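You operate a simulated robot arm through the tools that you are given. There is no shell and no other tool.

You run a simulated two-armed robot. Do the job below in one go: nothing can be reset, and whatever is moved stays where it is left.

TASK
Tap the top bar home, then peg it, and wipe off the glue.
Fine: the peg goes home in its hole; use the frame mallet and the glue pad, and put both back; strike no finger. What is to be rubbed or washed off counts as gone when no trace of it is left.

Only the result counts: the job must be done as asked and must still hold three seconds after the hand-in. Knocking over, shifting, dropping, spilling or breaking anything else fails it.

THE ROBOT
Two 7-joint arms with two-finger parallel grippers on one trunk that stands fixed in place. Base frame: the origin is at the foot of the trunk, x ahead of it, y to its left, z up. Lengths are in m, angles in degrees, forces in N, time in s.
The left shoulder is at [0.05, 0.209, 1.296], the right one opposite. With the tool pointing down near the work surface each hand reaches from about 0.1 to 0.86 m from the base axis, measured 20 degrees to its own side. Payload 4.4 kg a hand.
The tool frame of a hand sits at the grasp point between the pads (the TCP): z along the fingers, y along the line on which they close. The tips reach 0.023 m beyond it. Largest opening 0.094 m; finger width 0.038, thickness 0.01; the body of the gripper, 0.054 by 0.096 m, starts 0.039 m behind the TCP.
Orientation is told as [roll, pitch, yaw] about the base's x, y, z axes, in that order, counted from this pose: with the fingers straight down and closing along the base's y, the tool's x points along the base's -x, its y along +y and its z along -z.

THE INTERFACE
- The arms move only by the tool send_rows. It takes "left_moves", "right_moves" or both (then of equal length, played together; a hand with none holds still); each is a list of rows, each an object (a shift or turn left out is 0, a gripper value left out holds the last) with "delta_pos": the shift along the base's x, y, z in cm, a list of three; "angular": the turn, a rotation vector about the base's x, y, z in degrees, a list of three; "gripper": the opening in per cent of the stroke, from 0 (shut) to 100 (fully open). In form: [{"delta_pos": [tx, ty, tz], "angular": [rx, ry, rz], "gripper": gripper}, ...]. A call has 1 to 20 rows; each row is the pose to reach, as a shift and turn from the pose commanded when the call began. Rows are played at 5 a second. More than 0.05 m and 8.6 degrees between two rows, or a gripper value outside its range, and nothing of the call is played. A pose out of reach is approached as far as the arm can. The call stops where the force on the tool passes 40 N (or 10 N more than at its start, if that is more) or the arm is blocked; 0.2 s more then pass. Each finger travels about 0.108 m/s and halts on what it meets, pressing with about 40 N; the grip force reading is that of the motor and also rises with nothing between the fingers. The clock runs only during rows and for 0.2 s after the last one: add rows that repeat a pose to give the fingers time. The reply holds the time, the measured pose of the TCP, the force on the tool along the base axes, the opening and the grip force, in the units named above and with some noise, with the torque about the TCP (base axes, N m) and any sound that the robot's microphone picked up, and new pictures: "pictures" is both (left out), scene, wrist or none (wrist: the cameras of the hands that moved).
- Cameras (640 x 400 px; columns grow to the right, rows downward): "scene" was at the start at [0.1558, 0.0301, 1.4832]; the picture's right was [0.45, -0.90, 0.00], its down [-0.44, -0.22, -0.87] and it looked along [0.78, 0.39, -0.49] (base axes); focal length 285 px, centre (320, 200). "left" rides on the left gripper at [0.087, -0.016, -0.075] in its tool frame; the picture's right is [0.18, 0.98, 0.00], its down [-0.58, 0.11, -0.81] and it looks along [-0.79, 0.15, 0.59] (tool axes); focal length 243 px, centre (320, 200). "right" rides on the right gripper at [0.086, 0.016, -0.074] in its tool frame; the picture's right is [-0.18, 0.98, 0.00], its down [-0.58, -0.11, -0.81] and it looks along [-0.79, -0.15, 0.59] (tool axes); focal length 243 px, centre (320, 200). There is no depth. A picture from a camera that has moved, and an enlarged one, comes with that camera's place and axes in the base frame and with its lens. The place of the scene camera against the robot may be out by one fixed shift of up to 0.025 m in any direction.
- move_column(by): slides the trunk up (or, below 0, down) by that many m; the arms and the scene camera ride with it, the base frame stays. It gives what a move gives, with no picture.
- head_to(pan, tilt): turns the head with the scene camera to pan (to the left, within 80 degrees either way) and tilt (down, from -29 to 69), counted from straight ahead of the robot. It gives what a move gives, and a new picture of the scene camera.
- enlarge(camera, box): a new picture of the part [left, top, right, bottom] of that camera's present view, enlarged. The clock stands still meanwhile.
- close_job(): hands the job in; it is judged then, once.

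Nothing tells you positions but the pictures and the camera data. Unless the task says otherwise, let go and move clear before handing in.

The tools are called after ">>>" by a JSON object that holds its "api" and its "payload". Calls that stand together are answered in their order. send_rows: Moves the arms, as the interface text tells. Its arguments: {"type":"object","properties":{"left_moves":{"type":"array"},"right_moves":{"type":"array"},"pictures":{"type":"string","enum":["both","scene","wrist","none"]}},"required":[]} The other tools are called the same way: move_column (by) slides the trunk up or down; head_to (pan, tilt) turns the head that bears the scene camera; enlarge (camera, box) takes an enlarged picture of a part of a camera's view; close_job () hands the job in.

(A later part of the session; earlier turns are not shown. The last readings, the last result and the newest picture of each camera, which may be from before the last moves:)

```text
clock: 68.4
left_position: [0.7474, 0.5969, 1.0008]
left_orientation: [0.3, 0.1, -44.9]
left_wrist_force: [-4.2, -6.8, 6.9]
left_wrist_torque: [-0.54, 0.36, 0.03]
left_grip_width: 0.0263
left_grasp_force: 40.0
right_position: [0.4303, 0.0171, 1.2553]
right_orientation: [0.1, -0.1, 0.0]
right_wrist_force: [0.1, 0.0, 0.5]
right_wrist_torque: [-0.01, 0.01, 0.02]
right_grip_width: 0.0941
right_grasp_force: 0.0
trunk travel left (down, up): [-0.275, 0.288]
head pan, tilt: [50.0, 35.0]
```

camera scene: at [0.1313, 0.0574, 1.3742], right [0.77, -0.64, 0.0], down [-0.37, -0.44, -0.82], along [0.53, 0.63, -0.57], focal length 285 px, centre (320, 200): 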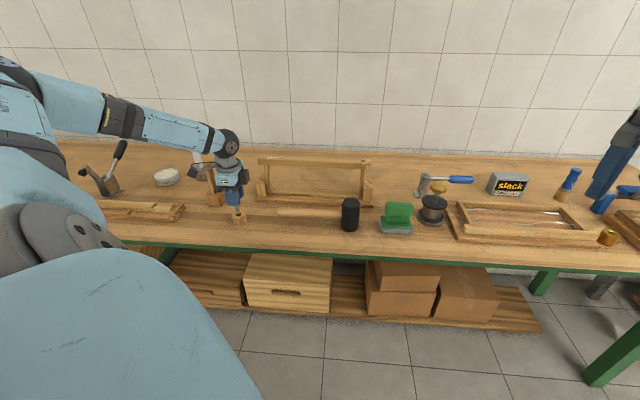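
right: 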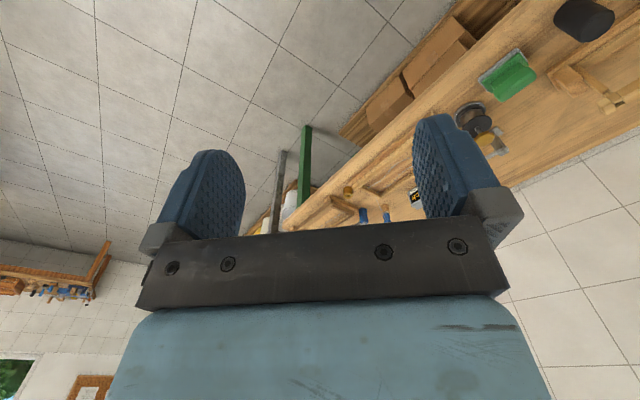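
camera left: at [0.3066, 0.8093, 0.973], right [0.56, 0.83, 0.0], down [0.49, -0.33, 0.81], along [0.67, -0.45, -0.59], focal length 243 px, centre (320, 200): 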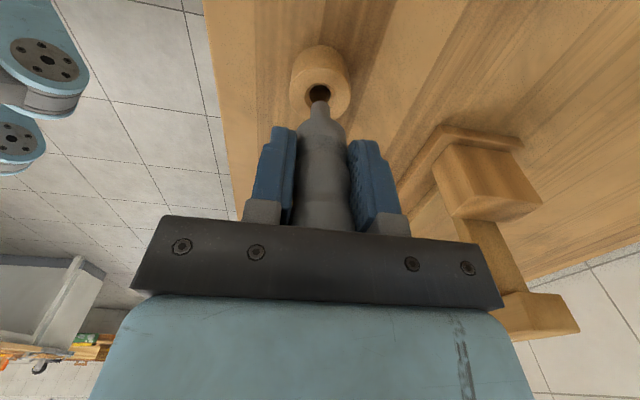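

Now it presses on the far side, so the true centre is in between. I centre it and push straight down again.

>>> {"api": "send_rows", "payload": {"left_moves": [{"delta_pos": [0, 0, 0.3]}, {"delta_pos": [-0.03, -0.03, 0.3]}, {"delta_pos": [-0.03, -0.03, 0]}, {"delta_pos": [-0.03, -0.03, -0.3]}, {"delta_pos": [-0.03, -0.03, -0.5]}, {"delta_pos": [-0.03, -0.03, -0.5]}], "pictures": "none"}}

>>> {"api": "enlarge", "payload": {"camera": "scene", "box": [350, 138, 382, 172]}}

```text
clock: 69.8
left_position: [0.7461, 0.5965, 0.9994]
left_orientation: [0.6, -0.1, -44.8]
left_wrist_force: [5.6, -1.2, 29.6]
left_wrist_torque: [-0.22, -0.13, 0.03]
left_grip_width: 0.0264
left_grasp_force: 39.9
right_position: [0.4296, 0.0165, 1.2542]
right_orientation: [0.2, -0.2, 0.0]
right_wrist_force: [0.7, 0.3, -0.5]
right_wrist_torque: [0.01, 0.02, 0.02]
right_grip_width: 0.0942
right_grasp_force: 0.0
trunk travel left (down, up): [-0.275, 0.288]
head pan, tilt: [50.0, 35.0]
```

```text
11.76 times, centred on (366, 155) of scene
camera zoom: at [0.1281, 0.0542, 1.3751], right [0.77, -0.64, 0.0], down [-0.37, -0.44, -0.82], along [0.53, 0.63, -0.57], focal length 3357 px, centre (-221, 729)
```

zoom: 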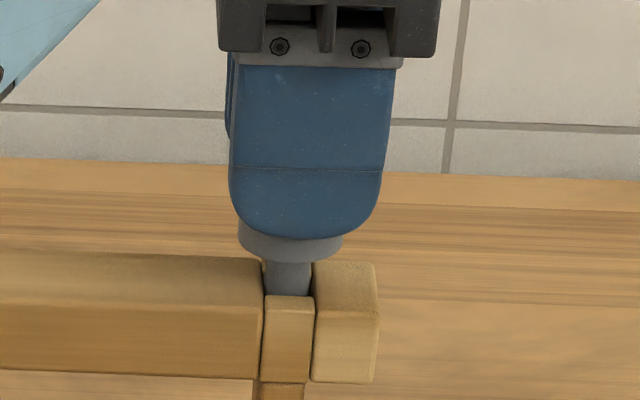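

The peg sits on the floor of the hole, 1.8 cm in, taking 30 N straight without moving, so it is home. I relax the push and let go.

>>> {"api": "send_rows", "payload": {"left_moves": [{"delta_pos": [0, 0, 0.3]}, {"delta_pos": [0, 0, 0.6]}, {"delta_pos": [0, 0, 0.6]}], "pictures": "none"}}

>>> {"api": "send_rows", "payload": {"left_moves": [{"gripper": 31}, {"gripper": 36}, {"gripper": 60}, {"gripper": 100}, {"gripper": 100}], "pictures": "none"}}

>>> {"api": "enlarge", "payload": {"camera": "scene", "box": [335, 120, 395, 180]}}

>>> {"api": "enlarge", "payload": {"camera": "left", "box": [260, 80, 380, 220]}}

```text
clock: 70.6
left_position: [0.7455, 0.5971, 1.0001]
left_orientation: [0.1, 0.0, -44.9]
left_wrist_force: [6.7, 1.5, 12.7]
left_wrist_torque: [0.07, -0.43, 0.03]
left_grip_width: 0.0261
left_grasp_force: 40.0
right_position: [0.4317, 0.0167, 1.2542]
right_orientation: [0.1, -0.2, 0.0]
right_wrist_force: [1.2, 0.9, -0.2]
right_wrist_torque: [-0.01, 0.01, -0.03]
right_grip_width: 0.0938
right_grasp_force: 0.0
trunk travel left (down, up): [-0.275, 0.288]
head pan, tilt: [50.0, 35.0]
```

```text
clock: 71.8
left_position: [0.7492, 0.5983, 0.9981]
left_orientation: [0.0, 0.0, -44.9]
left_wrist_force: [0.4, 0.6, 0.7]
left_wrist_torque: [0.02, -0.01, -0.02]
left_grip_width: 0.0938
left_grasp_force: 0.0
right_position: [0.4316, 0.0197, 1.2529]
right_orientation: [0.0, 0.0, 0.0]
right_wrist_force: [-0.7, -0.7, -0.4]
right_wrist_torque: [0.0, -0.02, 0.03]
right_grip_width: 0.0941
right_grasp_force: 0.1
trunk travel left (down, up): [-0.275, 0.288]
head pan, tilt: [50.0, 35.0]
```

```text
6.67 times, centred on (365, 150) of scene
camera zoom: at [0.1313, 0.0573, 1.3742], right [0.77, -0.64, 0.0], down [-0.37, -0.44, -0.82], along [0.53, 0.63, -0.57], focal length 1902 px, centre (20, 533)
```

zoom: 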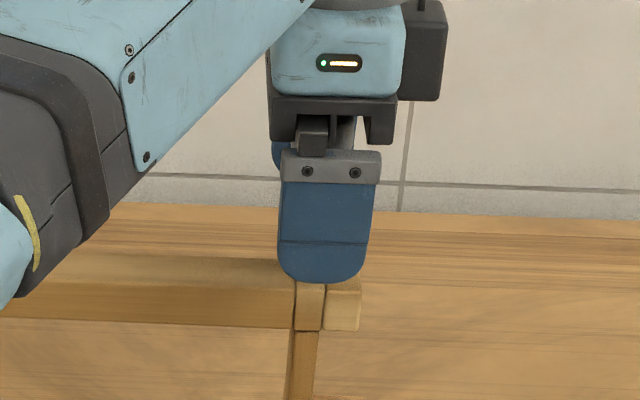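

```text
2.86 times, centred on (320, 150) of left
camera zoom: at [0.6754, 0.6478, 1.0729], right [0.56, 0.83, 0.0], down [0.49, -0.33, 0.81], along [0.67, -0.45, -0.59], focal length 693 px, centre (320, 343)
```

zoom: 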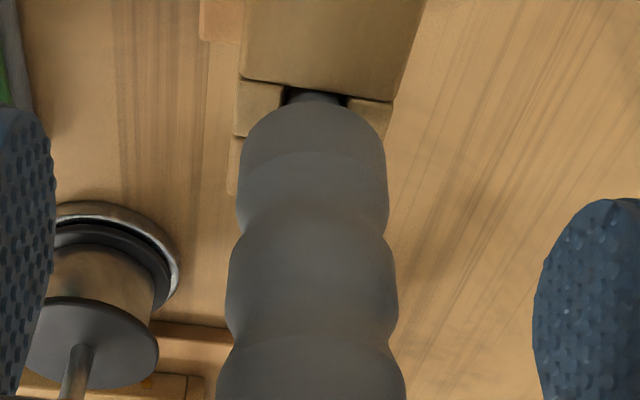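

The peg stands upright in its hole. I raise the hand straight up, clear of it, and look.

>>> {"api": "send_rows", "payload": {"left_moves": [{"delta_pos": [0, 0, 2]}, {"delta_pos": [0, 0, 5]}, {"delta_pos": [0, 0, 9]}, {"delta_pos": [0, 0, 13]}, {"delta_pos": [-3, 3, 14]}, {"delta_pos": [-6, 6, 14]}, {"delta_pos": [-9, 9, 14]}, {"delta_pos": [-9, 9, 14]}], "pictures": "both"}}

>>> {"api": "enlarge", "payload": {"camera": "scene", "box": [345, 120, 395, 180]}}

>>> {"api": "enlarge", "payload": {"camera": "left", "box": [260, 80, 380, 220]}}

```text
clock: 73.6
left_position: [0.6574, 0.6878, 1.1379]
left_orientation: [0.0, 0.0, -44.9]
left_wrist_force: [0.4, 0.5, -0.4]
left_wrist_torque: [0.01, 0.0, 0.01]
left_grip_width: 0.0938
left_grasp_force: 0.0
right_position: [0.4322, 0.0168, 1.2524]
right_orientation: [0.0, 0.1, 0.0]
right_wrist_force: [-1.0, -1.0, 0.0]
right_wrist_torque: [0.01, -0.02, 0.02]
right_grip_width: 0.094
right_grasp_force: 0.2
trunk travel left (down, up): [-0.275, 0.288]
head pan, tilt: [50.0, 35.0]
camera scene: at [0.1321, 0.0565, 1.3741], right [0.77, -0.64, 0.0], down [-0.37, -0.44, -0.82], along [0.53, 0.63, -0.57], focal length 285 px, centre (320, 200)
camera left: at [0.5842, 0.7375, 1.2126], right [0.56, 0.83, 0.0], down [0.49, -0.33, 0.81], along [0.67, -0.45, -0.59], focal length 243 px, centre (320, 200)
```

scene: 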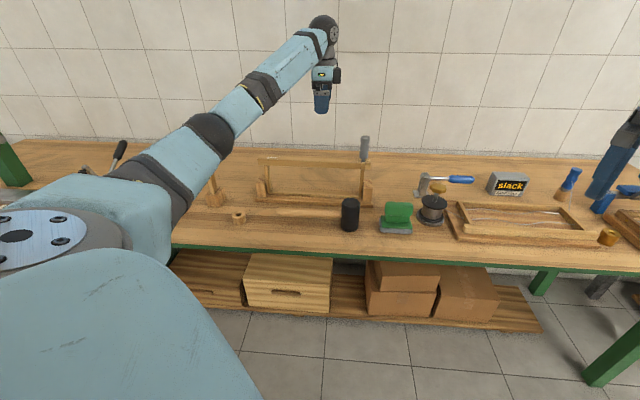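
left: 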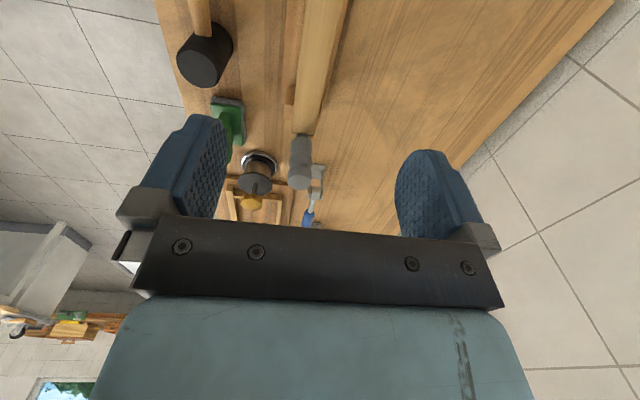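

```text
6.67 times, centred on (370, 150) of scene
camera zoom: at [0.1321, 0.0565, 1.3741], right [0.77, -0.64, 0.0], down [-0.37, -0.44, -0.82], along [0.53, 0.63, -0.57], focal length 1902 px, centre (-13, 533)
```

zoom: 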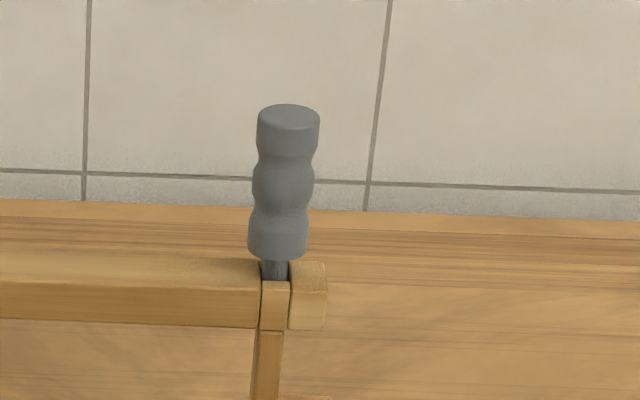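

```text
2.86 times, centred on (320, 150) of left
camera zoom: at [0.5842, 0.7375, 1.2126], right [0.56, 0.83, 0.0], down [0.49, -0.33, 0.81], along [0.67, -0.45, -0.59], focal length 693 px, centre (320, 343)
```

zoom: 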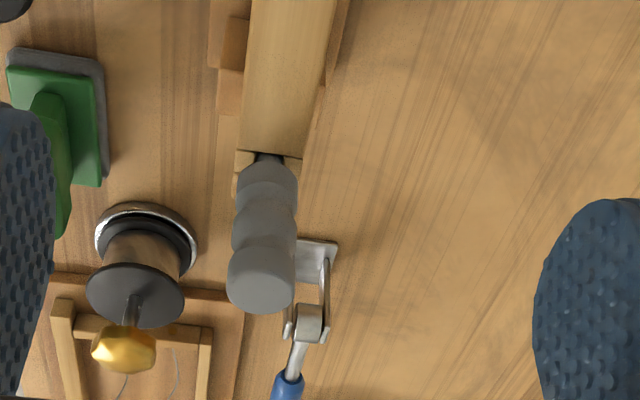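

The peg stands home in its hole. Next I bring the open hand over the green pad at about (0.727, 0.428).

>>> {"api": "send_rows", "payload": {"left_moves": [{"delta_pos": [1.2, -4.4, 0]}, {"delta_pos": [2.4, -8.8, 0]}, {"delta_pos": [3.6, -13.2, 0]}, {"delta_pos": [4.8, -17.6, 0]}, {"delta_pos": [6, -22, 0]}, {"delta_pos": [7, -26, 0]}, {"delta_pos": [7, -26, -4.5]}, {"delta_pos": [7, -26, -9]}, {"delta_pos": [7, -26, -13]}, {"delta_pos": [7, -26, -13]}, {"delta_pos": [7, -26, -13]}], "pictures": "both"}}

>>> {"api": "enlarge", "payload": {"camera": "left", "box": [230, 0, 410, 130]}}

>>> {"api": "enlarge", "payload": {"camera": "scene", "box": [345, 120, 455, 240]}}

```text
clock: 76.0
left_position: [0.726, 0.4248, 1.0056]
left_orientation: [0.1, 0.0, -44.9]
left_wrist_force: [-0.1, 0.0, -0.6]
left_wrist_torque: [-0.02, 0.01, -0.04]
left_grip_width: 0.0937
left_grasp_force: 0.1
right_position: [0.4334, 0.0197, 1.2515]
right_orientation: [0.0, 0.1, 0.0]
right_wrist_force: [-0.3, 0.1, 0.6]
right_wrist_torque: [0.02, 0.05, -0.02]
right_grip_width: 0.0937
right_grasp_force: 0.0
trunk travel left (down, up): [-0.275, 0.288]
head pan, tilt: [50.0, 35.0]
camera scene: at [0.1314, 0.0575, 1.3742], right [0.77, -0.64, 0.0], down [-0.37, -0.44, -0.82], along [0.53, 0.63, -0.57], focal length 285 px, centre (320, 200)
camera left: at [0.6536, 0.4751, 1.0806], right [0.56, 0.83, 0.0], down [0.49, -0.33, 0.81], along [0.67, -0.45, -0.59], focal length 243 px, centre (320, 200)
```

scene: 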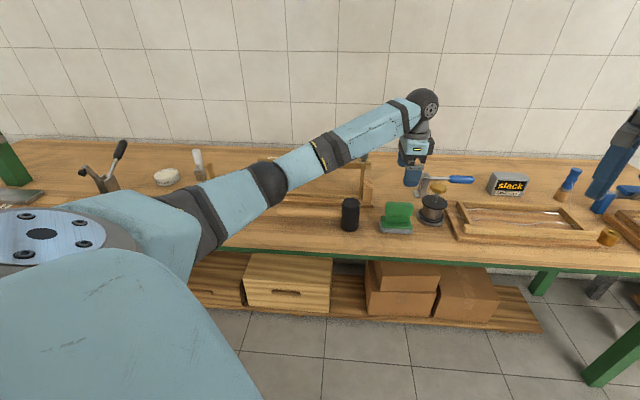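
left: 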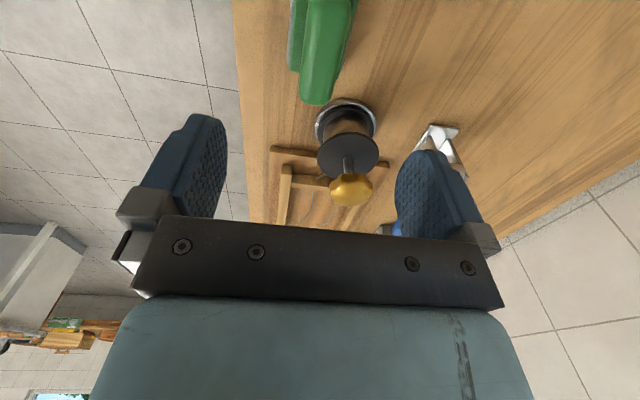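

```text
3.08 times, centred on (320, 65) of left
camera zoom: at [0.6536, 0.4751, 1.0806], right [0.56, 0.83, 0.0], down [0.49, -0.33, 0.81], along [0.67, -0.45, -0.59], focal length 746 px, centre (320, 615)
```

zoom: 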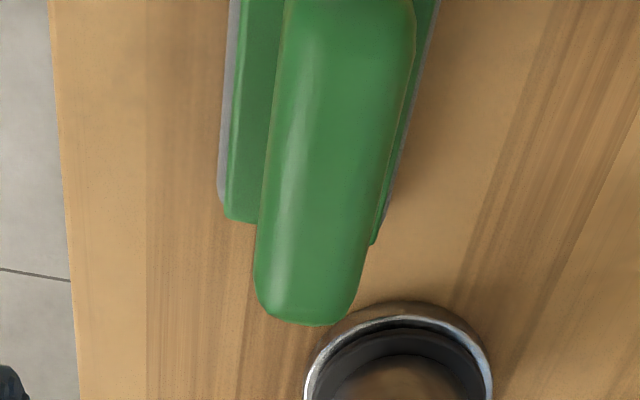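

```text
3.33 times, centred on (400, 180) of scene
camera zoom: at [0.1314, 0.0575, 1.3742], right [0.77, -0.64, 0.0], down [-0.37, -0.44, -0.82], along [0.53, 0.63, -0.57], focal length 951 px, centre (53, 267)
```

zoom: 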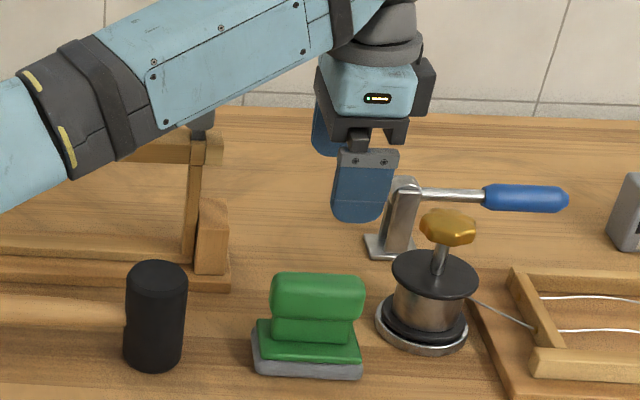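

The pad's grip lies under the hand, about 2 mm further out. I shift and descend with open fingers around the green grip.

>>> {"api": "send_rows", "payload": {"left_moves": [{"delta_pos": [0.15, 0.15, -3.5]}, {"delta_pos": [0.15, 0.15, -7]}, {"delta_pos": [0.15, 0.15, -10]}, {"delta_pos": [0.15, 0.15, -13]}, {"delta_pos": [0.15, 0.15, -15.7]}, {"delta_pos": [0.15, 0.15, -15.7]}], "pictures": "both"}}

>>> {"api": "enlarge", "payload": {"camera": "scene", "box": [345, 120, 455, 240]}}

```text
clock: 77.4
left_position: [0.729, 0.4295, 0.8533]
left_orientation: [0.1, 0.0, -45.0]
left_wrist_force: [0.6, 0.9, 4.8]
left_wrist_torque: [-0.04, 0.0, -0.01]
left_grip_width: 0.0939
left_grasp_force: 0.1
right_position: [0.4329, 0.0187, 1.2528]
right_orientation: [0.0, -0.1, 0.0]
right_wrist_force: [-0.3, -0.5, 0.9]
right_wrist_torque: [0.02, 0.05, -0.01]
right_grip_width: 0.094
right_grasp_force: 0.1
trunk travel left (down, up): [-0.275, 0.288]
head pan, tilt: [50.0, 35.0]
camera scene: at [0.1306, 0.0569, 1.3744], right [0.77, -0.64, 0.0], down [-0.37, -0.44, -0.82], along [0.53, 0.63, -0.57], focal length 285 px, centre (320, 200)
camera left: at [0.6577, 0.4795, 0.9271], right [0.56, 0.83, 0.0], down [0.49, -0.33, 0.81], along [0.67, -0.45, -0.59], focal length 243 px, centre (320, 200)
```

scene: 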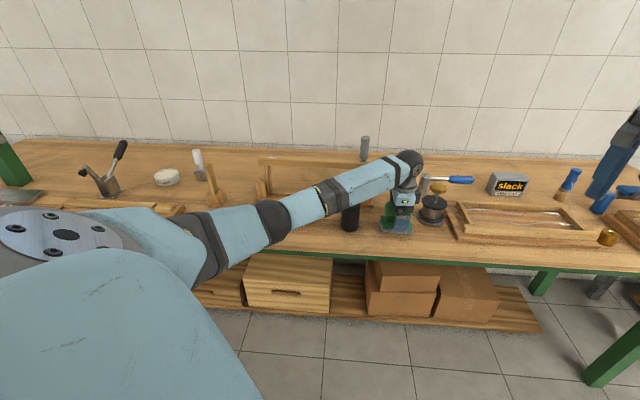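
left: 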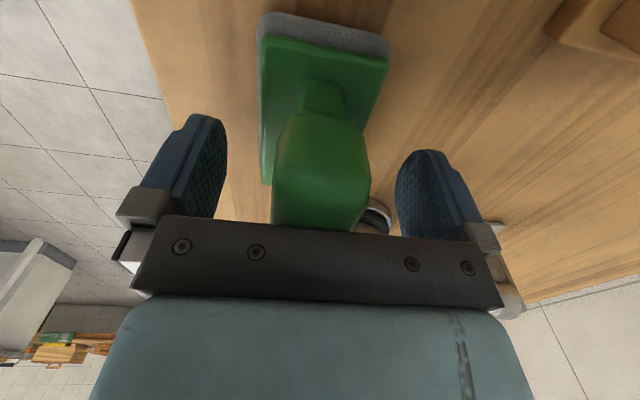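

```text
3.33 times, centred on (400, 180) of scene
camera zoom: at [0.1306, 0.0569, 1.3744], right [0.77, -0.64, 0.0], down [-0.37, -0.44, -0.82], along [0.53, 0.63, -0.57], focal length 951 px, centre (53, 267)
```

zoom: 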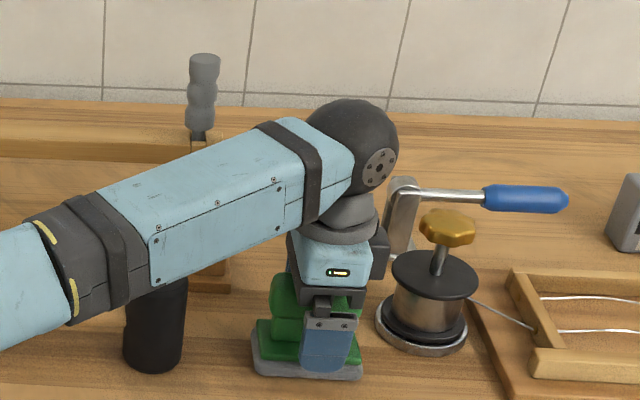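

The hand touches the top of the pad: its grip sits higher than I took it, centre near z 0.875. I rise 2.2 cm and close there.

>>> {"api": "send_rows", "payload": {"left_moves": [{"delta_pos": [0, 0, 1.2]}, {"delta_pos": [0, 0, 2.2]}, {"delta_pos": [0, 0, 2.2]}, {"delta_pos": [0, 0, 2.2]}], "pictures": "none"}}

>>> {"api": "enlarge", "payload": {"camera": "left", "box": [200, 0, 440, 240]}}

>>> {"api": "enlarge", "payload": {"camera": "scene", "box": [345, 140, 455, 250]}}

```text
clock: 78.4
left_position: [0.7307, 0.4288, 0.8743]
left_orientation: [0.0, 0.1, -44.9]
left_wrist_force: [-0.1, 0.5, -0.7]
left_wrist_torque: [-0.04, -0.01, -0.02]
left_grip_width: 0.0941
left_grasp_force: 0.0
right_position: [0.4321, 0.0193, 1.253]
right_orientation: [-0.1, 0.0, 0.0]
right_wrist_force: [0.5, 0.3, -1.3]
right_wrist_torque: [0.0, -0.04, 0.0]
right_grip_width: 0.0942
right_grasp_force: 0.1
trunk travel left (down, up): [-0.275, 0.288]
head pan, tilt: [50.0, 35.0]
```

```text
1.67 times, centred on (320, 120) of left
camera zoom: at [0.658, 0.4786, 0.9484], right [0.56, 0.83, 0.0], down [0.49, -0.33, 0.81], along [0.67, -0.45, -0.59], focal length 404 px, centre (320, 333)
```

zoom: 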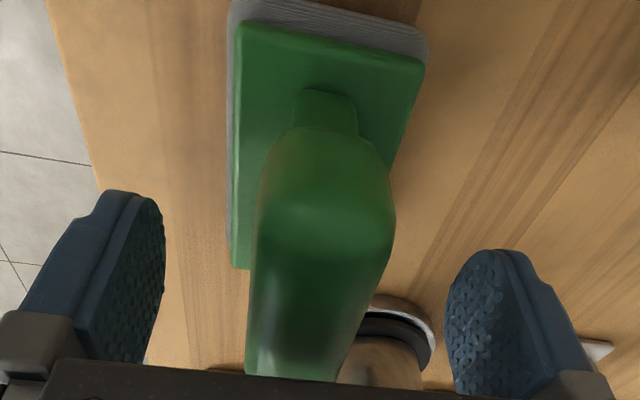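

```text
3.64 times, centred on (400, 195) of scene
camera zoom: at [0.1311, 0.0571, 1.3743], right [0.77, -0.64, 0.0], down [-0.37, -0.44, -0.82], along [0.53, 0.63, -0.57], focal length 1038 px, centre (29, 218)
```

zoom: 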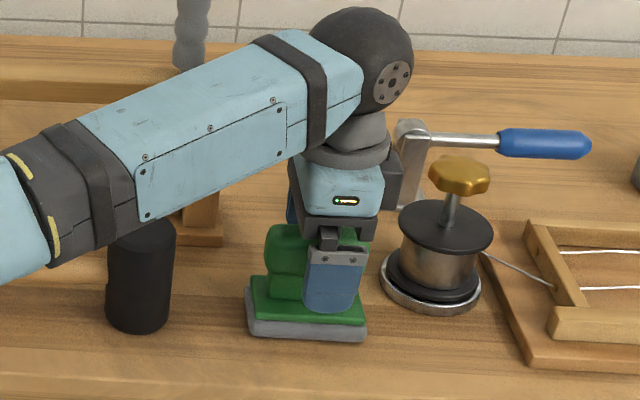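

The fingers straddle the grip, about 6 mm right of its centre. I shift that back and close.

>>> {"api": "send_rows", "payload": {"left_moves": [{"delta_pos": [-0.4, 0.4, 0]}, {"delta_pos": [-0.4, 0.4, 0]}, {"delta_pos": [-0.4, 0.4, 0], "gripper": 0}, {"delta_pos": [-0.4, 0.4, 0], "gripper": 0}, {"delta_pos": [-0.4, 0.4, 0], "gripper": 0}, {"delta_pos": [-0.4, 0.4, 0], "gripper": 0}], "pictures": "none"}}

>>> {"api": "enlarge", "payload": {"camera": "left", "box": [200, 0, 440, 240]}}

>>> {"api": "enlarge", "payload": {"camera": "scene", "box": [345, 140, 455, 250]}}

```text
clock: 79.8
left_position: [0.7281, 0.4335, 0.8748]
left_orientation: [0.1, 0.0, -45.0]
left_wrist_force: [-0.1, -0.2, 0.7]
left_wrist_torque: [-0.07, 0.04, -0.03]
left_grip_width: 0.0296
left_grasp_force: 39.9
right_position: [0.4329, 0.0183, 1.2536]
right_orientation: [0.0, 0.0, -0.1]
right_wrist_force: [-0.6, 1.0, -0.4]
right_wrist_torque: [0.02, -0.01, 0.0]
right_grip_width: 0.094
right_grasp_force: 0.0
trunk travel left (down, up): [-0.275, 0.288]
head pan, tilt: [50.0, 35.0]
```

```text
1.67 times, centred on (320, 120) of left
camera zoom: at [0.6539, 0.4823, 0.9485], right [0.56, 0.83, 0.0], down [0.49, -0.33, 0.81], along [0.67, -0.45, -0.59], focal length 404 px, centre (320, 333)
```

zoom: 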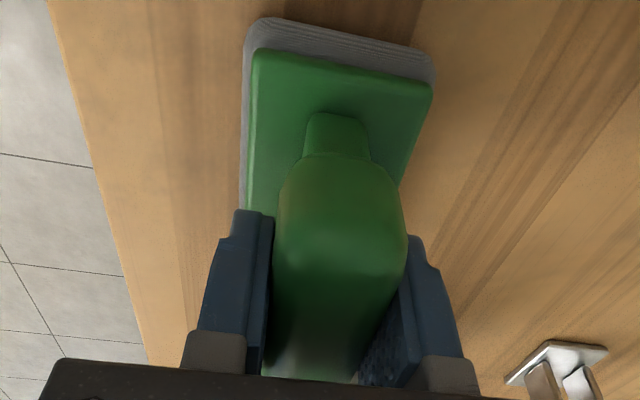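

```text
3.64 times, centred on (400, 195) of scene
camera zoom: at [0.1311, 0.0571, 1.3743], right [0.77, -0.64, 0.0], down [-0.37, -0.44, -0.82], along [0.53, 0.63, -0.57], focal length 1038 px, centre (29, 218)
```

zoom: 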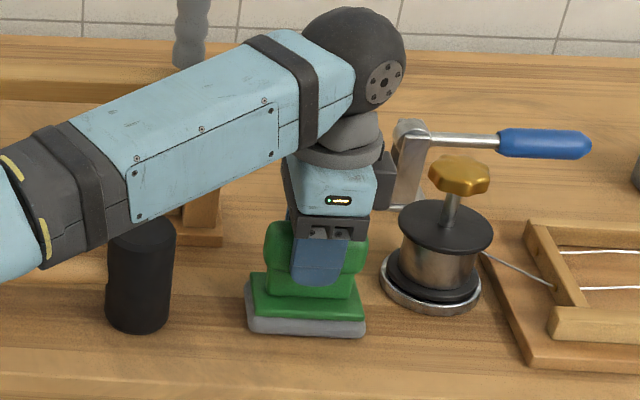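

The pad is firmly held at its centre. I lift it, carry it left in front of the frame away from the peg, then over the glue end of the bar.

>>> {"api": "send_rows", "payload": {"left_moves": [{"delta_pos": [0, 0, 2]}, {"delta_pos": [0, 0, 6]}, {"delta_pos": [0, 0, 10.5]}, {"delta_pos": [0, 0, 15]}, {"delta_pos": [0, 0, 19.5]}, {"delta_pos": [0, 0, 22.5]}, {"delta_pos": [-3.5, 3.5, 22.5]}, {"delta_pos": [-7, 7, 22.5]}, {"delta_pos": [-10.5, 10.5, 22.5]}, {"delta_pos": [-14, 14, 22.5]}, {"delta_pos": [-17, 17, 22.5]}, {"delta_pos": [-17.4, 21.5, 22.5]}, {"delta_pos": [-17.6, 26, 22.5]}, {"delta_pos": [-17.8, 30.5, 22.5]}, {"delta_pos": [-17.8, 35, 22.5]}, {"delta_pos": [-17.8, 35.6, 22.5]}, {"delta_pos": [-17.8, 35.6, 22.5]}], "pictures": "both"}}

>>> {"api": "enlarge", "payload": {"camera": "scene", "box": [230, 80, 400, 200]}}

```text
clock: 83.4
left_position: [0.5467, 0.7895, 1.0984]
left_orientation: [0.0, 0.0, -45.0]
left_wrist_force: [0.7, -0.4, -0.4]
left_wrist_torque: [0.02, 0.04, 0.04]
left_grip_width: 0.0296
left_grasp_force: 40.3
right_position: [0.433, 0.0195, 1.2538]
right_orientation: [0.0, 0.0, 0.1]
right_wrist_force: [0.7, 0.5, -0.6]
right_wrist_torque: [0.01, -0.03, 0.04]
right_grip_width: 0.0941
right_grasp_force: 0.1
trunk travel left (down, up): [-0.275, 0.288]
head pan, tilt: [50.0, 35.0]
camera scene: at [0.1314, 0.0575, 1.3742], right [0.77, -0.64, 0.0], down [-0.37, -0.44, -0.82], along [0.53, 0.63, -0.57], focal length 285 px, centre (320, 200)
camera left: at [0.4747, 0.8396, 1.1732], right [0.56, 0.83, 0.0], down [0.49, -0.33, 0.81], along [0.67, -0.45, -0.59], focal length 243 px, centre (320, 200)
```

scene: 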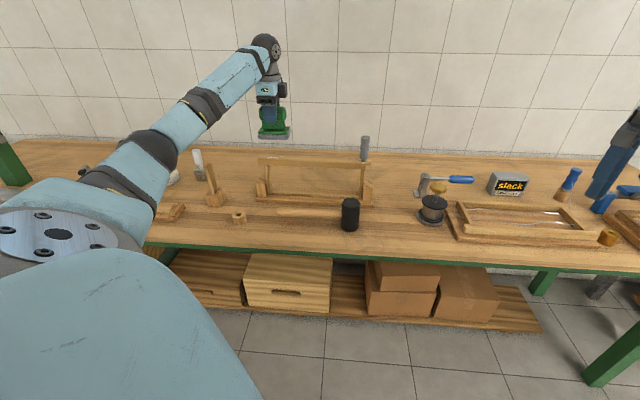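
left: 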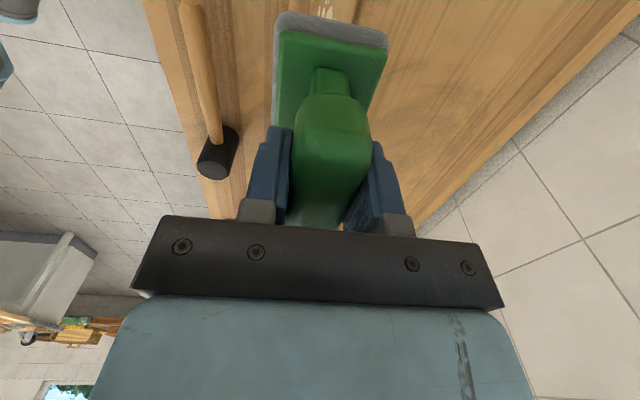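

```text
3.33 times, centred on (315, 140) of scene
camera zoom: at [0.1314, 0.0575, 1.3742], right [0.77, -0.64, 0.0], down [-0.37, -0.44, -0.82], along [0.53, 0.63, -0.57], focal length 951 px, centre (337, 400)
```

zoom: 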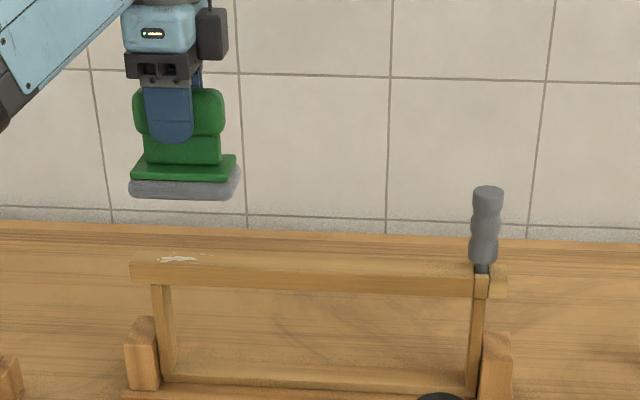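

The pad is right above the glue. I lower it until it touches the bar.

>>> {"api": "send_rows", "payload": {"left_moves": [{"delta_pos": [0, 0, -2.5]}, {"delta_pos": [0, 0, -4.5]}, {"delta_pos": [0, 0, -5.2]}, {"delta_pos": [0, 0, -5.5]}, {"delta_pos": [0, 0, -5.5]}], "pictures": "none"}}

>>> {"api": "enlarge", "payload": {"camera": "scene", "box": [230, 100, 330, 180]}}

```text
clock: 84.6
left_position: [0.5473, 0.7888, 1.044]
left_orientation: [0.1, 0.0, -44.9]
left_wrist_force: [-0.1, 0.3, -0.8]
left_wrist_torque: [-0.01, -0.02, 0.01]
left_grip_width: 0.0296
left_grasp_force: 39.9
right_position: [0.4319, 0.0188, 1.2541]
right_orientation: [0.0, 0.0, 0.1]
right_wrist_force: [0.4, -0.2, -0.1]
right_wrist_torque: [0.02, -0.01, -0.01]
right_grip_width: 0.0939
right_grasp_force: 0.0
trunk travel left (down, up): [-0.275, 0.288]
head pan, tilt: [50.0, 35.0]
```

```text
5.00 times, centred on (280, 140) of scene
camera zoom: at [0.1312, 0.0572, 1.3742], right [0.77, -0.64, 0.0], down [-0.37, -0.44, -0.82], along [0.53, 0.63, -0.57], focal length 1427 px, centre (520, 500)
```

zoom: 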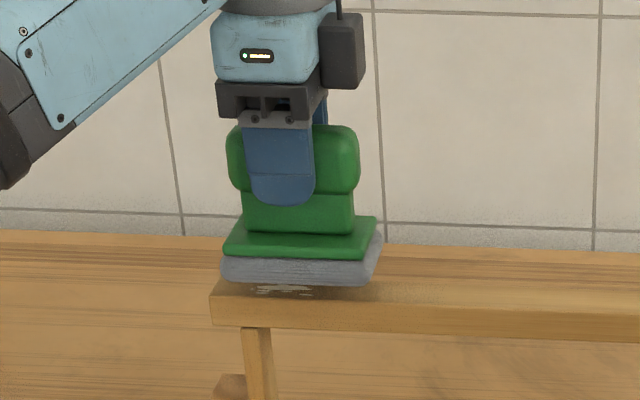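

It hovers just above. I go on down in small steps to touch.

>>> {"api": "send_rows", "payload": {"left_moves": [{"delta_pos": [0, 0, -0.3]}, {"delta_pos": [0, 0, -0.6]}, {"delta_pos": [0, 0, -0.9]}, {"delta_pos": [0, 0, -0.9]}], "pictures": "none"}}

```text
clock: 85.6
left_position: [0.5473, 0.789, 1.0356]
left_orientation: [-0.1, 0.1, -44.9]
left_wrist_force: [-0.3, -0.4, -1.1]
left_wrist_torque: [0.01, 0.01, -0.01]
left_grip_width: 0.0297
left_grasp_force: 40.3
right_position: [0.4332, 0.0184, 1.2526]
right_orientation: [0.0, 0.0, 0.0]
right_wrist_force: [0.4, 0.9, 0.1]
right_wrist_torque: [0.01, 0.01, 0.0]
right_grip_width: 0.094
right_grasp_force: 0.2
trunk travel left (down, up): [-0.275, 0.288]
head pan, tilt: [50.0, 35.0]
```

>>> {"api": "send_rows", "payload": {"left_moves": [{"delta_pos": [0, 0, -0.2]}, {"delta_pos": [0, 0, -0.4]}, {"delta_pos": [0, 0, -0.6]}, {"delta_pos": [0, 0, -0.6]}], "pictures": "none"}}

>>> {"api": "enlarge", "payload": {"camera": "scene", "box": [230, 100, 330, 180]}}

```text
clock: 86.6
left_position: [0.5468, 0.7884, 1.0292]
left_orientation: [0.1, 0.0, -44.9]
left_wrist_force: [0.4, 0.8, -1.5]
left_wrist_torque: [0.0, 0.0, -0.02]
left_grip_width: 0.0293
left_grasp_force: 40.2
right_position: [0.4319, 0.0183, 1.2536]
right_orientation: [0.0, 0.0, 0.0]
right_wrist_force: [-0.6, 0.1, -1.0]
right_wrist_torque: [-0.01, 0.01, 0.02]
right_grip_width: 0.0941
right_grasp_force: 0.1
trunk travel left (down, up): [-0.275, 0.288]
head pan, tilt: [50.0, 35.0]
```

```text
5.00 times, centred on (280, 140) of scene
camera zoom: at [0.1313, 0.0572, 1.3742], right [0.77, -0.64, 0.0], down [-0.37, -0.44, -0.82], along [0.53, 0.63, -0.57], focal length 1427 px, centre (520, 500)
```

zoom: 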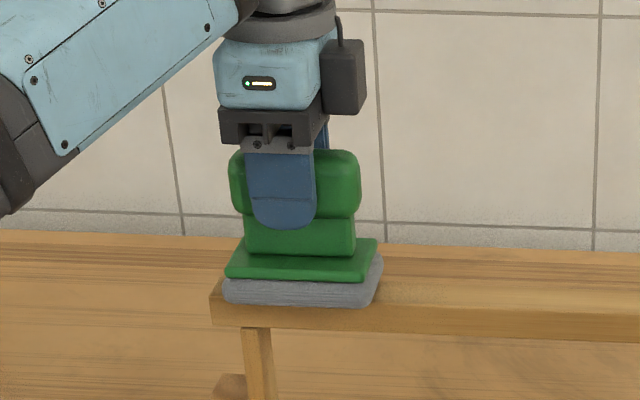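

Nearly touching. A bit further down.

>>> {"api": "send_rows", "payload": {"left_moves": [{"delta_pos": [0, 0, -0.2]}, {"delta_pos": [0, 0, -0.4]}, {"delta_pos": [0, 0, -0.4]}], "pictures": "none"}}

```text
clock: 87.4
left_position: [0.5472, 0.7878, 1.0264]
left_orientation: [0.1, 0.0, -45.0]
left_wrist_force: [3.2, 1.0, 8.9]
left_wrist_torque: [0.17, -0.06, -0.04]
left_grip_width: 0.0294
left_grasp_force: 40.1
right_position: [0.4325, 0.0173, 1.253]
right_orientation: [0.0, 0.0, 0.0]
right_wrist_force: [-1.0, 0.0, 0.0]
right_wrist_torque: [-0.01, -0.01, 0.01]
right_grip_width: 0.0942
right_grasp_force: 0.1
trunk travel left (down, up): [-0.275, 0.288]
head pan, tilt: [50.0, 35.0]
```

The pad presses the glue with about 10 N. I rub back and forth along the bar.

>>> {"api": "send_rows", "payload": {"left_moves": [{"delta_pos": [-1.06, 1.06, 0]}, {"delta_pos": [-2.12, 2.12, 0]}, {"delta_pos": [-0.7, 0.7, 0]}, {"delta_pos": [0.7, -0.7, 0]}, {"delta_pos": [2.12, -2.12, 0]}, {"delta_pos": [3.5, -3.5, 0]}, {"delta_pos": [2.12, -2.12, 0]}, {"delta_pos": [0.7, -0.7, 0]}, {"delta_pos": [-0.7, 0.7, 0]}, {"delta_pos": [-2.12, 2.12, 0]}, {"delta_pos": [-0.7, 0.7, 0]}, {"delta_pos": [0.7, -0.7, 0]}, {"delta_pos": [2.12, -2.12, 0]}, {"delta_pos": [3.5, -3.5, 0]}, {"delta_pos": [2.12, -2.12, 0]}, {"delta_pos": [0.7, -0.7, 0]}, {"delta_pos": [-0.7, 0.7, 0]}, {"delta_pos": [-2.12, 2.12, 0]}, {"delta_pos": [-0.7, 0.7, 0]}, {"delta_pos": [0, 0, 0]}], "pictures": "none"}}

>>> {"api": "enlarge", "payload": {"camera": "scene", "box": [230, 90, 400, 200]}}

```text
clock: 91.6
left_position: [0.5468, 0.7872, 1.0277]
left_orientation: [0.1, 0.0, -44.9]
left_wrist_force: [-2.2, 2.9, 8.7]
left_wrist_torque: [0.24, 0.18, -0.03]
left_grip_width: 0.0297
left_grasp_force: 40.0
right_position: [0.4308, 0.0191, 1.2538]
right_orientation: [0.0, 0.0, 0.0]
right_wrist_force: [0.6, 0.1, -0.3]
right_wrist_torque: [0.0, -0.01, 0.03]
right_grip_width: 0.094
right_grasp_force: 0.1
trunk travel left (down, up): [-0.275, 0.288]
head pan, tilt: [50.0, 35.0]
```

```text
3.64 times, centred on (315, 145) of scene
camera zoom: at [0.13, 0.0567, 1.3744], right [0.77, -0.64, 0.0], down [-0.37, -0.44, -0.82], along [0.53, 0.63, -0.57], focal length 1038 px, centre (338, 400)
```

zoom: 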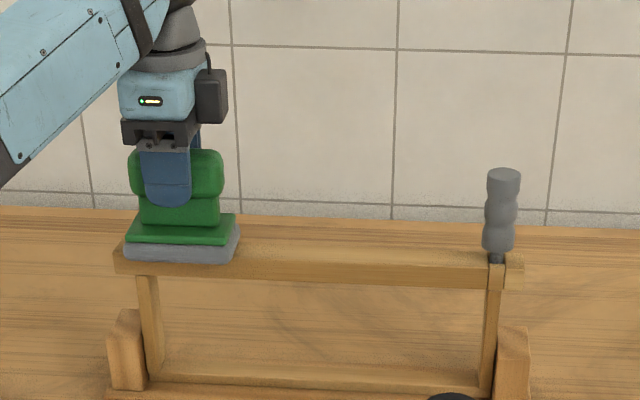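

I lift the pad to see whether any glue is left.

>>> {"api": "send_rows", "payload": {"left_moves": [{"delta_pos": [0, 0, 2]}, {"delta_pos": [0, 0, 5]}, {"delta_pos": [0, 0, 9]}, {"delta_pos": [0, 0, 9]}], "pictures": "none"}}

>>> {"api": "enlarge", "payload": {"camera": "scene", "box": [245, 140, 305, 180]}}

>>> {"api": "enlarge", "payload": {"camera": "scene", "box": [230, 80, 400, 200]}}

```text
clock: 92.6
left_position: [0.5479, 0.787, 1.1133]
left_orientation: [-0.1, 0.1, -44.8]
left_wrist_force: [-0.6, 0.0, -0.3]
left_wrist_torque: [0.01, -0.01, 0.0]
left_grip_width: 0.0294
left_grasp_force: 40.6
right_position: [0.4339, 0.019, 1.2528]
right_orientation: [0.0, 0.0, 0.0]
right_wrist_force: [0.2, 0.7, 0.0]
right_wrist_torque: [-0.04, 0.0, 0.01]
right_grip_width: 0.0943
right_grasp_force: 0.0
trunk travel left (down, up): [-0.275, 0.288]
head pan, tilt: [50.0, 35.0]
```

```text
10.00 times, centred on (275, 160) of scene
camera zoom: at [0.1319, 0.058, 1.3741], right [0.77, -0.64, 0.0], down [-0.37, -0.44, -0.82], along [0.53, 0.63, -0.57], focal length 2854 px, centre (770, 600)
```

zoom: 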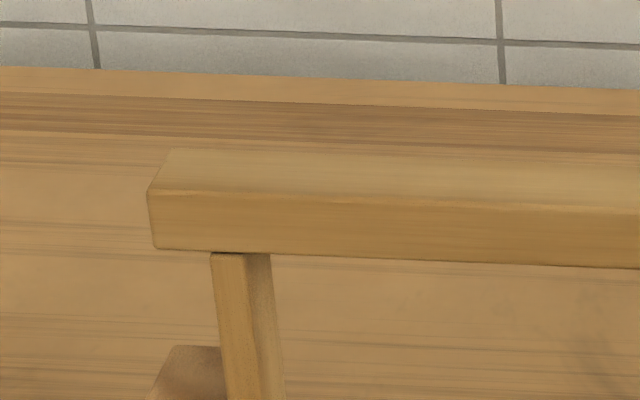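

```text
3.33 times, centred on (315, 140) of scene
camera zoom: at [0.1319, 0.058, 1.3741], right [0.77, -0.64, 0.0], down [-0.37, -0.44, -0.82], along [0.53, 0.63, -0.57], focal length 951 px, centre (337, 400)
```

zoom: 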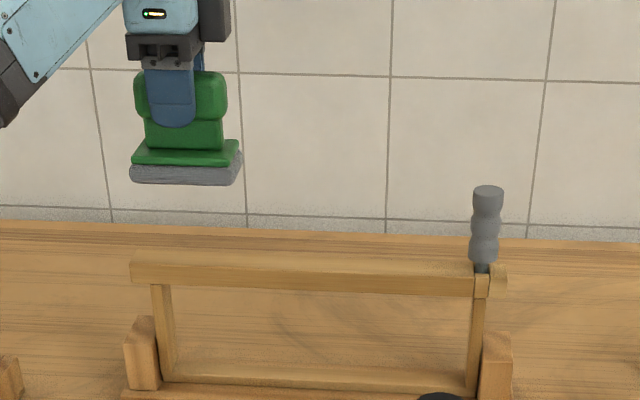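

The glue looks gone. I take a still closer look before putting the pad back.

>>> {"api": "enlarge", "payload": {"camera": "scene", "box": [256, 150, 286, 168]}}

>>> {"api": "enlarge", "payload": {"camera": "scene", "box": [280, 150, 310, 168]}}

```text
16.00 times, centred on (271, 159) of scene
camera zoom: at [0.1319, 0.058, 1.3741], right [0.77, -0.64, 0.0], down [-0.37, -0.44, -0.82], along [0.53, 0.63, -0.57], focal length 4566 px, centre (1104, 856)
```

zoom: 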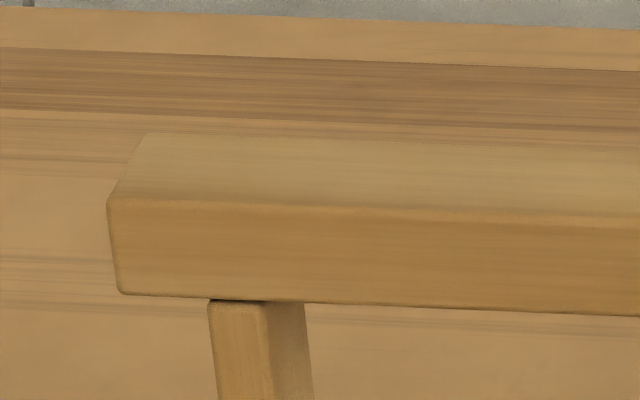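

```text
16.00 times, centred on (295, 159) of scene
camera zoom: at [0.1319, 0.058, 1.3741], right [0.77, -0.64, 0.0], down [-0.37, -0.44, -0.82], along [0.53, 0.63, -0.57], focal length 4566 px, centre (720, 856)
```

zoom: 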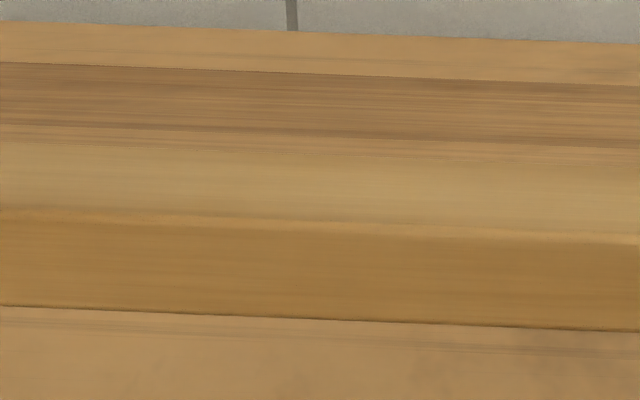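

No trace is left. I carry the pad back the same way and stop 1 cm above its place.

>>> {"api": "send_rows", "payload": {"left_moves": [{"delta_pos": [0, -4.6, 0]}, {"delta_pos": [0.2, -9.1, 0]}, {"delta_pos": [0.4, -13.6, 0]}, {"delta_pos": [0.6, -18.3, 0]}, {"delta_pos": [3.8, -21.6, 0]}, {"delta_pos": [7.3, -25.1, 0]}, {"delta_pos": [10.8, -28.6, 0]}, {"delta_pos": [14.3, -32.1, 0]}, {"delta_pos": [17.8, -35.6, 0]}, {"delta_pos": [17.8, -35.6, 0]}, {"delta_pos": [17.8, -35.6, -4.5]}, {"delta_pos": [17.8, -35.6, -9]}, {"delta_pos": [17.8, -35.6, -13.5]}, {"delta_pos": [17.8, -35.6, -18]}, {"delta_pos": [17.8, -35.6, -21.5]}, {"delta_pos": [17.8, -35.6, -23.1]}, {"delta_pos": [17.8, -35.6, -23.1]}], "pictures": "none"}}

>>> {"api": "enlarge", "payload": {"camera": "scene", "box": [345, 140, 455, 250]}}

```text
clock: 96.2
left_position: [0.7268, 0.4331, 0.8837]
left_orientation: [0.0, 0.1, -44.9]
left_wrist_force: [-1.0, 0.7, -0.9]
left_wrist_torque: [0.01, -0.01, 0.03]
left_grip_width: 0.0294
left_grasp_force: 40.1
right_position: [0.4327, 0.0185, 1.2532]
right_orientation: [0.0, 0.0, 0.0]
right_wrist_force: [0.2, 1.5, -0.7]
right_wrist_torque: [-0.01, -0.02, 0.01]
right_grip_width: 0.0936
right_grasp_force: 0.0
trunk travel left (down, up): [-0.275, 0.288]
head pan, tilt: [50.0, 35.0]
```

```text
3.64 times, centred on (400, 195) of scene
camera zoom: at [0.1311, 0.0571, 1.3743], right [0.77, -0.64, 0.0], down [-0.37, -0.44, -0.82], along [0.53, 0.63, -0.57], focal length 1038 px, centre (29, 218)
```

zoom: 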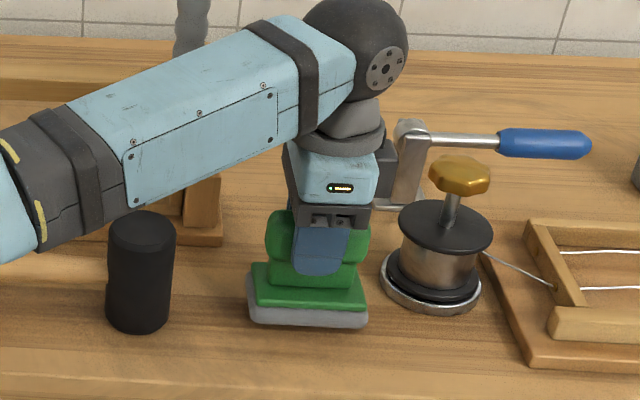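

I lower the pad gently onto the bench, watching the force.

>>> {"api": "send_rows", "payload": {"left_moves": [{"delta_pos": [0, 0, -0.3]}, {"delta_pos": [0, 0, -0.6]}, {"delta_pos": [0, 0, -0.8]}, {"delta_pos": [0, 0, -0.8]}], "pictures": "none"}}

```text
clock: 97.2
left_position: [0.7259, 0.4345, 0.8769]
left_orientation: [0.0, -0.1, -44.9]
left_wrist_force: [0.4, -0.3, -1.7]
left_wrist_torque: [-0.04, 0.0, -0.02]
left_grip_width: 0.0293
left_grasp_force: 39.9
right_position: [0.4329, 0.0183, 1.2522]
right_orientation: [0.0, 0.0, 0.0]
right_wrist_force: [-0.1, 0.6, -0.3]
right_wrist_torque: [-0.02, 0.01, -0.01]
right_grip_width: 0.0941
right_grasp_force: 0.1
trunk travel left (down, up): [-0.275, 0.288]
head pan, tilt: [50.0, 35.0]
```

>>> {"api": "send_rows", "payload": {"left_moves": [{"delta_pos": [0, 0, -0.15]}, {"delta_pos": [0, 0, -0.3]}, {"delta_pos": [0, 0, -0.3]}, {"delta_pos": [0, 0, -0.3]}], "pictures": "none"}}

>>> {"api": "enlarge", "payload": {"camera": "scene", "box": [345, 140, 455, 250]}}

```text
clock: 98.2
left_position: [0.7251, 0.4342, 0.8756]
left_orientation: [0.2, -0.1, -44.9]
left_wrist_force: [-0.1, 2.7, 7.1]
left_wrist_torque: [0.32, 0.34, -0.07]
left_grip_width: 0.0295
left_grasp_force: 39.9
right_position: [0.4316, 0.0188, 1.2532]
right_orientation: [0.0, -0.1, 0.0]
right_wrist_force: [0.1, -0.9, 0.2]
right_wrist_torque: [0.02, -0.03, -0.03]
right_grip_width: 0.094
right_grasp_force: 0.1
trunk travel left (down, up): [-0.275, 0.288]
head pan, tilt: [50.0, 35.0]
```

```text
3.64 times, centred on (400, 195) of scene
camera zoom: at [0.1303, 0.0568, 1.3744], right [0.77, -0.64, 0.0], down [-0.37, -0.44, -0.82], along [0.53, 0.63, -0.57], focal length 1038 px, centre (29, 218)
```

zoom: 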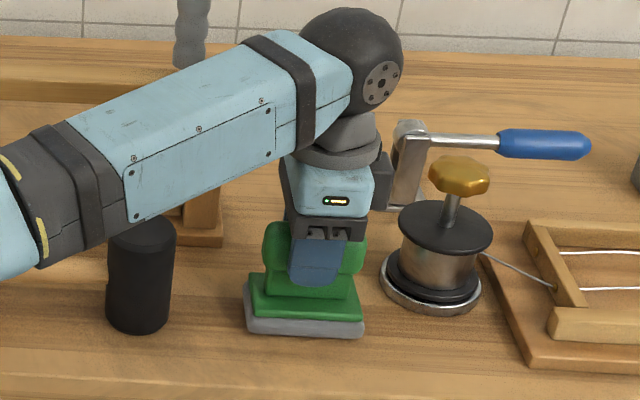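

The bench carries the pad at its old place. I ease off a touch, open the fingers slowly, and rise.

>>> {"api": "send_rows", "payload": {"left_moves": [{"delta_pos": [0, 0, 0.1]}, {"delta_pos": [0, 0, 0.1], "gripper": 34}, {"delta_pos": [0, 0, 0.1], "gripper": 40}, {"delta_pos": [0, 0, 0.1], "gripper": 70}, {"delta_pos": [0, 0, 0.1], "gripper": 100}, {"delta_pos": [0, 0, 0.1], "gripper": 100}], "pictures": "wrist"}}

>>> {"api": "send_rows", "payload": {"left_moves": [{"delta_pos": [0, 0, 2]}, {"delta_pos": [0, 0, 5]}, {"delta_pos": [0, 0, 9]}, {"delta_pos": [0, 0, 13]}, {"delta_pos": [0, 0, 17]}, {"delta_pos": [0, 0, 21]}, {"delta_pos": [0, 0, 25]}, {"delta_pos": [-3.5, 3.5, 25]}, {"delta_pos": [-7, 7, 25]}, {"delta_pos": [-10.5, 10.5, 25]}, {"delta_pos": [-10.5, 10.5, 25]}], "pictures": "both"}}

>>> {"api": "enlarge", "payload": {"camera": "scene", "box": [230, 120, 450, 250]}}

```text
clock: 99.6
left_position: [0.7251, 0.4324, 0.874]
left_orientation: [0.1, 0.0, -44.9]
left_wrist_force: [-0.7, -0.6, -0.3]
left_wrist_torque: [0.03, 0.03, 0.03]
left_grip_width: 0.0938
left_grasp_force: 0.0
right_position: [0.4332, 0.018, 1.2531]
right_orientation: [0.0, 0.0, 0.0]
right_wrist_force: [-0.6, -0.2, 0.3]
right_wrist_torque: [0.01, 0.01, 0.0]
right_grip_width: 0.0939
right_grasp_force: 0.0
trunk travel left (down, up): [-0.275, 0.288]
head pan, tilt: [50.0, 35.0]
camera left: at [0.653, 0.4829, 0.9481], right [0.56, 0.83, 0.0], down [0.49, -0.33, 0.81], along [0.67, -0.45, -0.59], focal length 243 px, centre (320, 200)
```

left: 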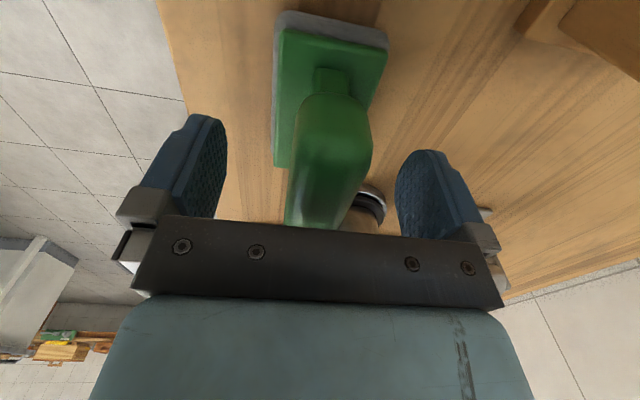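

```text
clock: 102.0
left_position: [0.6212, 0.5375, 1.1243]
left_orientation: [0.0, 0.0, -44.9]
left_wrist_force: [0.4, 0.1, -0.1]
left_wrist_torque: [0.05, 0.0, 0.02]
left_grip_width: 0.094
left_grasp_force: 0.1
right_position: [0.4336, 0.0181, 1.2527]
right_orientation: [0.2, 0.0, 0.0]
right_wrist_force: [0.1, 0.1, -0.1]
right_wrist_torque: [-0.01, 0.02, 0.01]
right_grip_width: 0.0939
right_grasp_force: 0.1
trunk travel left (down, up): [-0.275, 0.288]
head pan, tilt: [50.0, 35.0]
camera scene: at [0.1323, 0.0563, 1.3741], right [0.77, -0.64, 0.0], down [-0.37, -0.44, -0.82], along [0.53, 0.63, -0.57], focal length 285 px, centre (320, 200)
camera left: at [0.5487, 0.5874, 1.1987], right [0.56, 0.83, 0.0], down [0.49, -0.33, 0.81], along [0.67, -0.45, -0.59], focal length 243 px, centre (320, 200)
```

scene: 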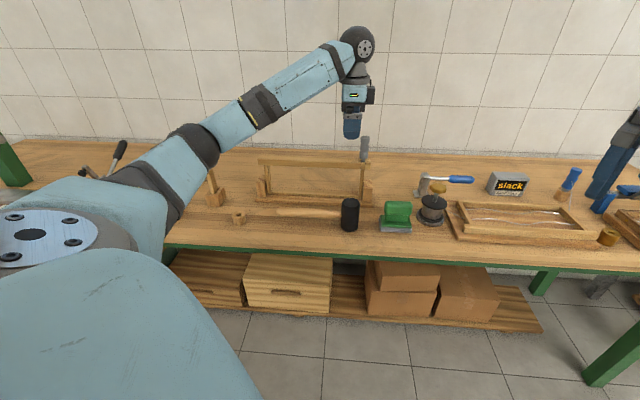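
left: 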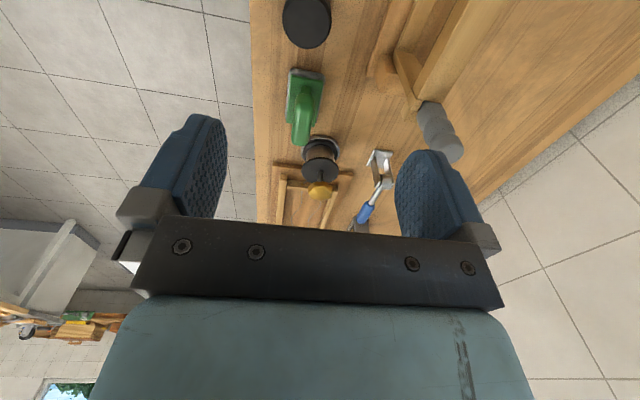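

```text
2.91 times, centred on (340, 185) of scene
camera zoom: at [0.1323, 0.0563, 1.3741], right [0.77, -0.64, 0.0], down [-0.37, -0.44, -0.82], along [0.53, 0.63, -0.57], focal length 830 px, centre (262, 244)
```

zoom: 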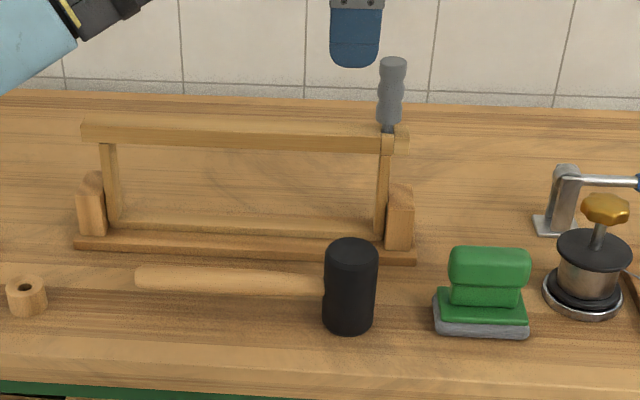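

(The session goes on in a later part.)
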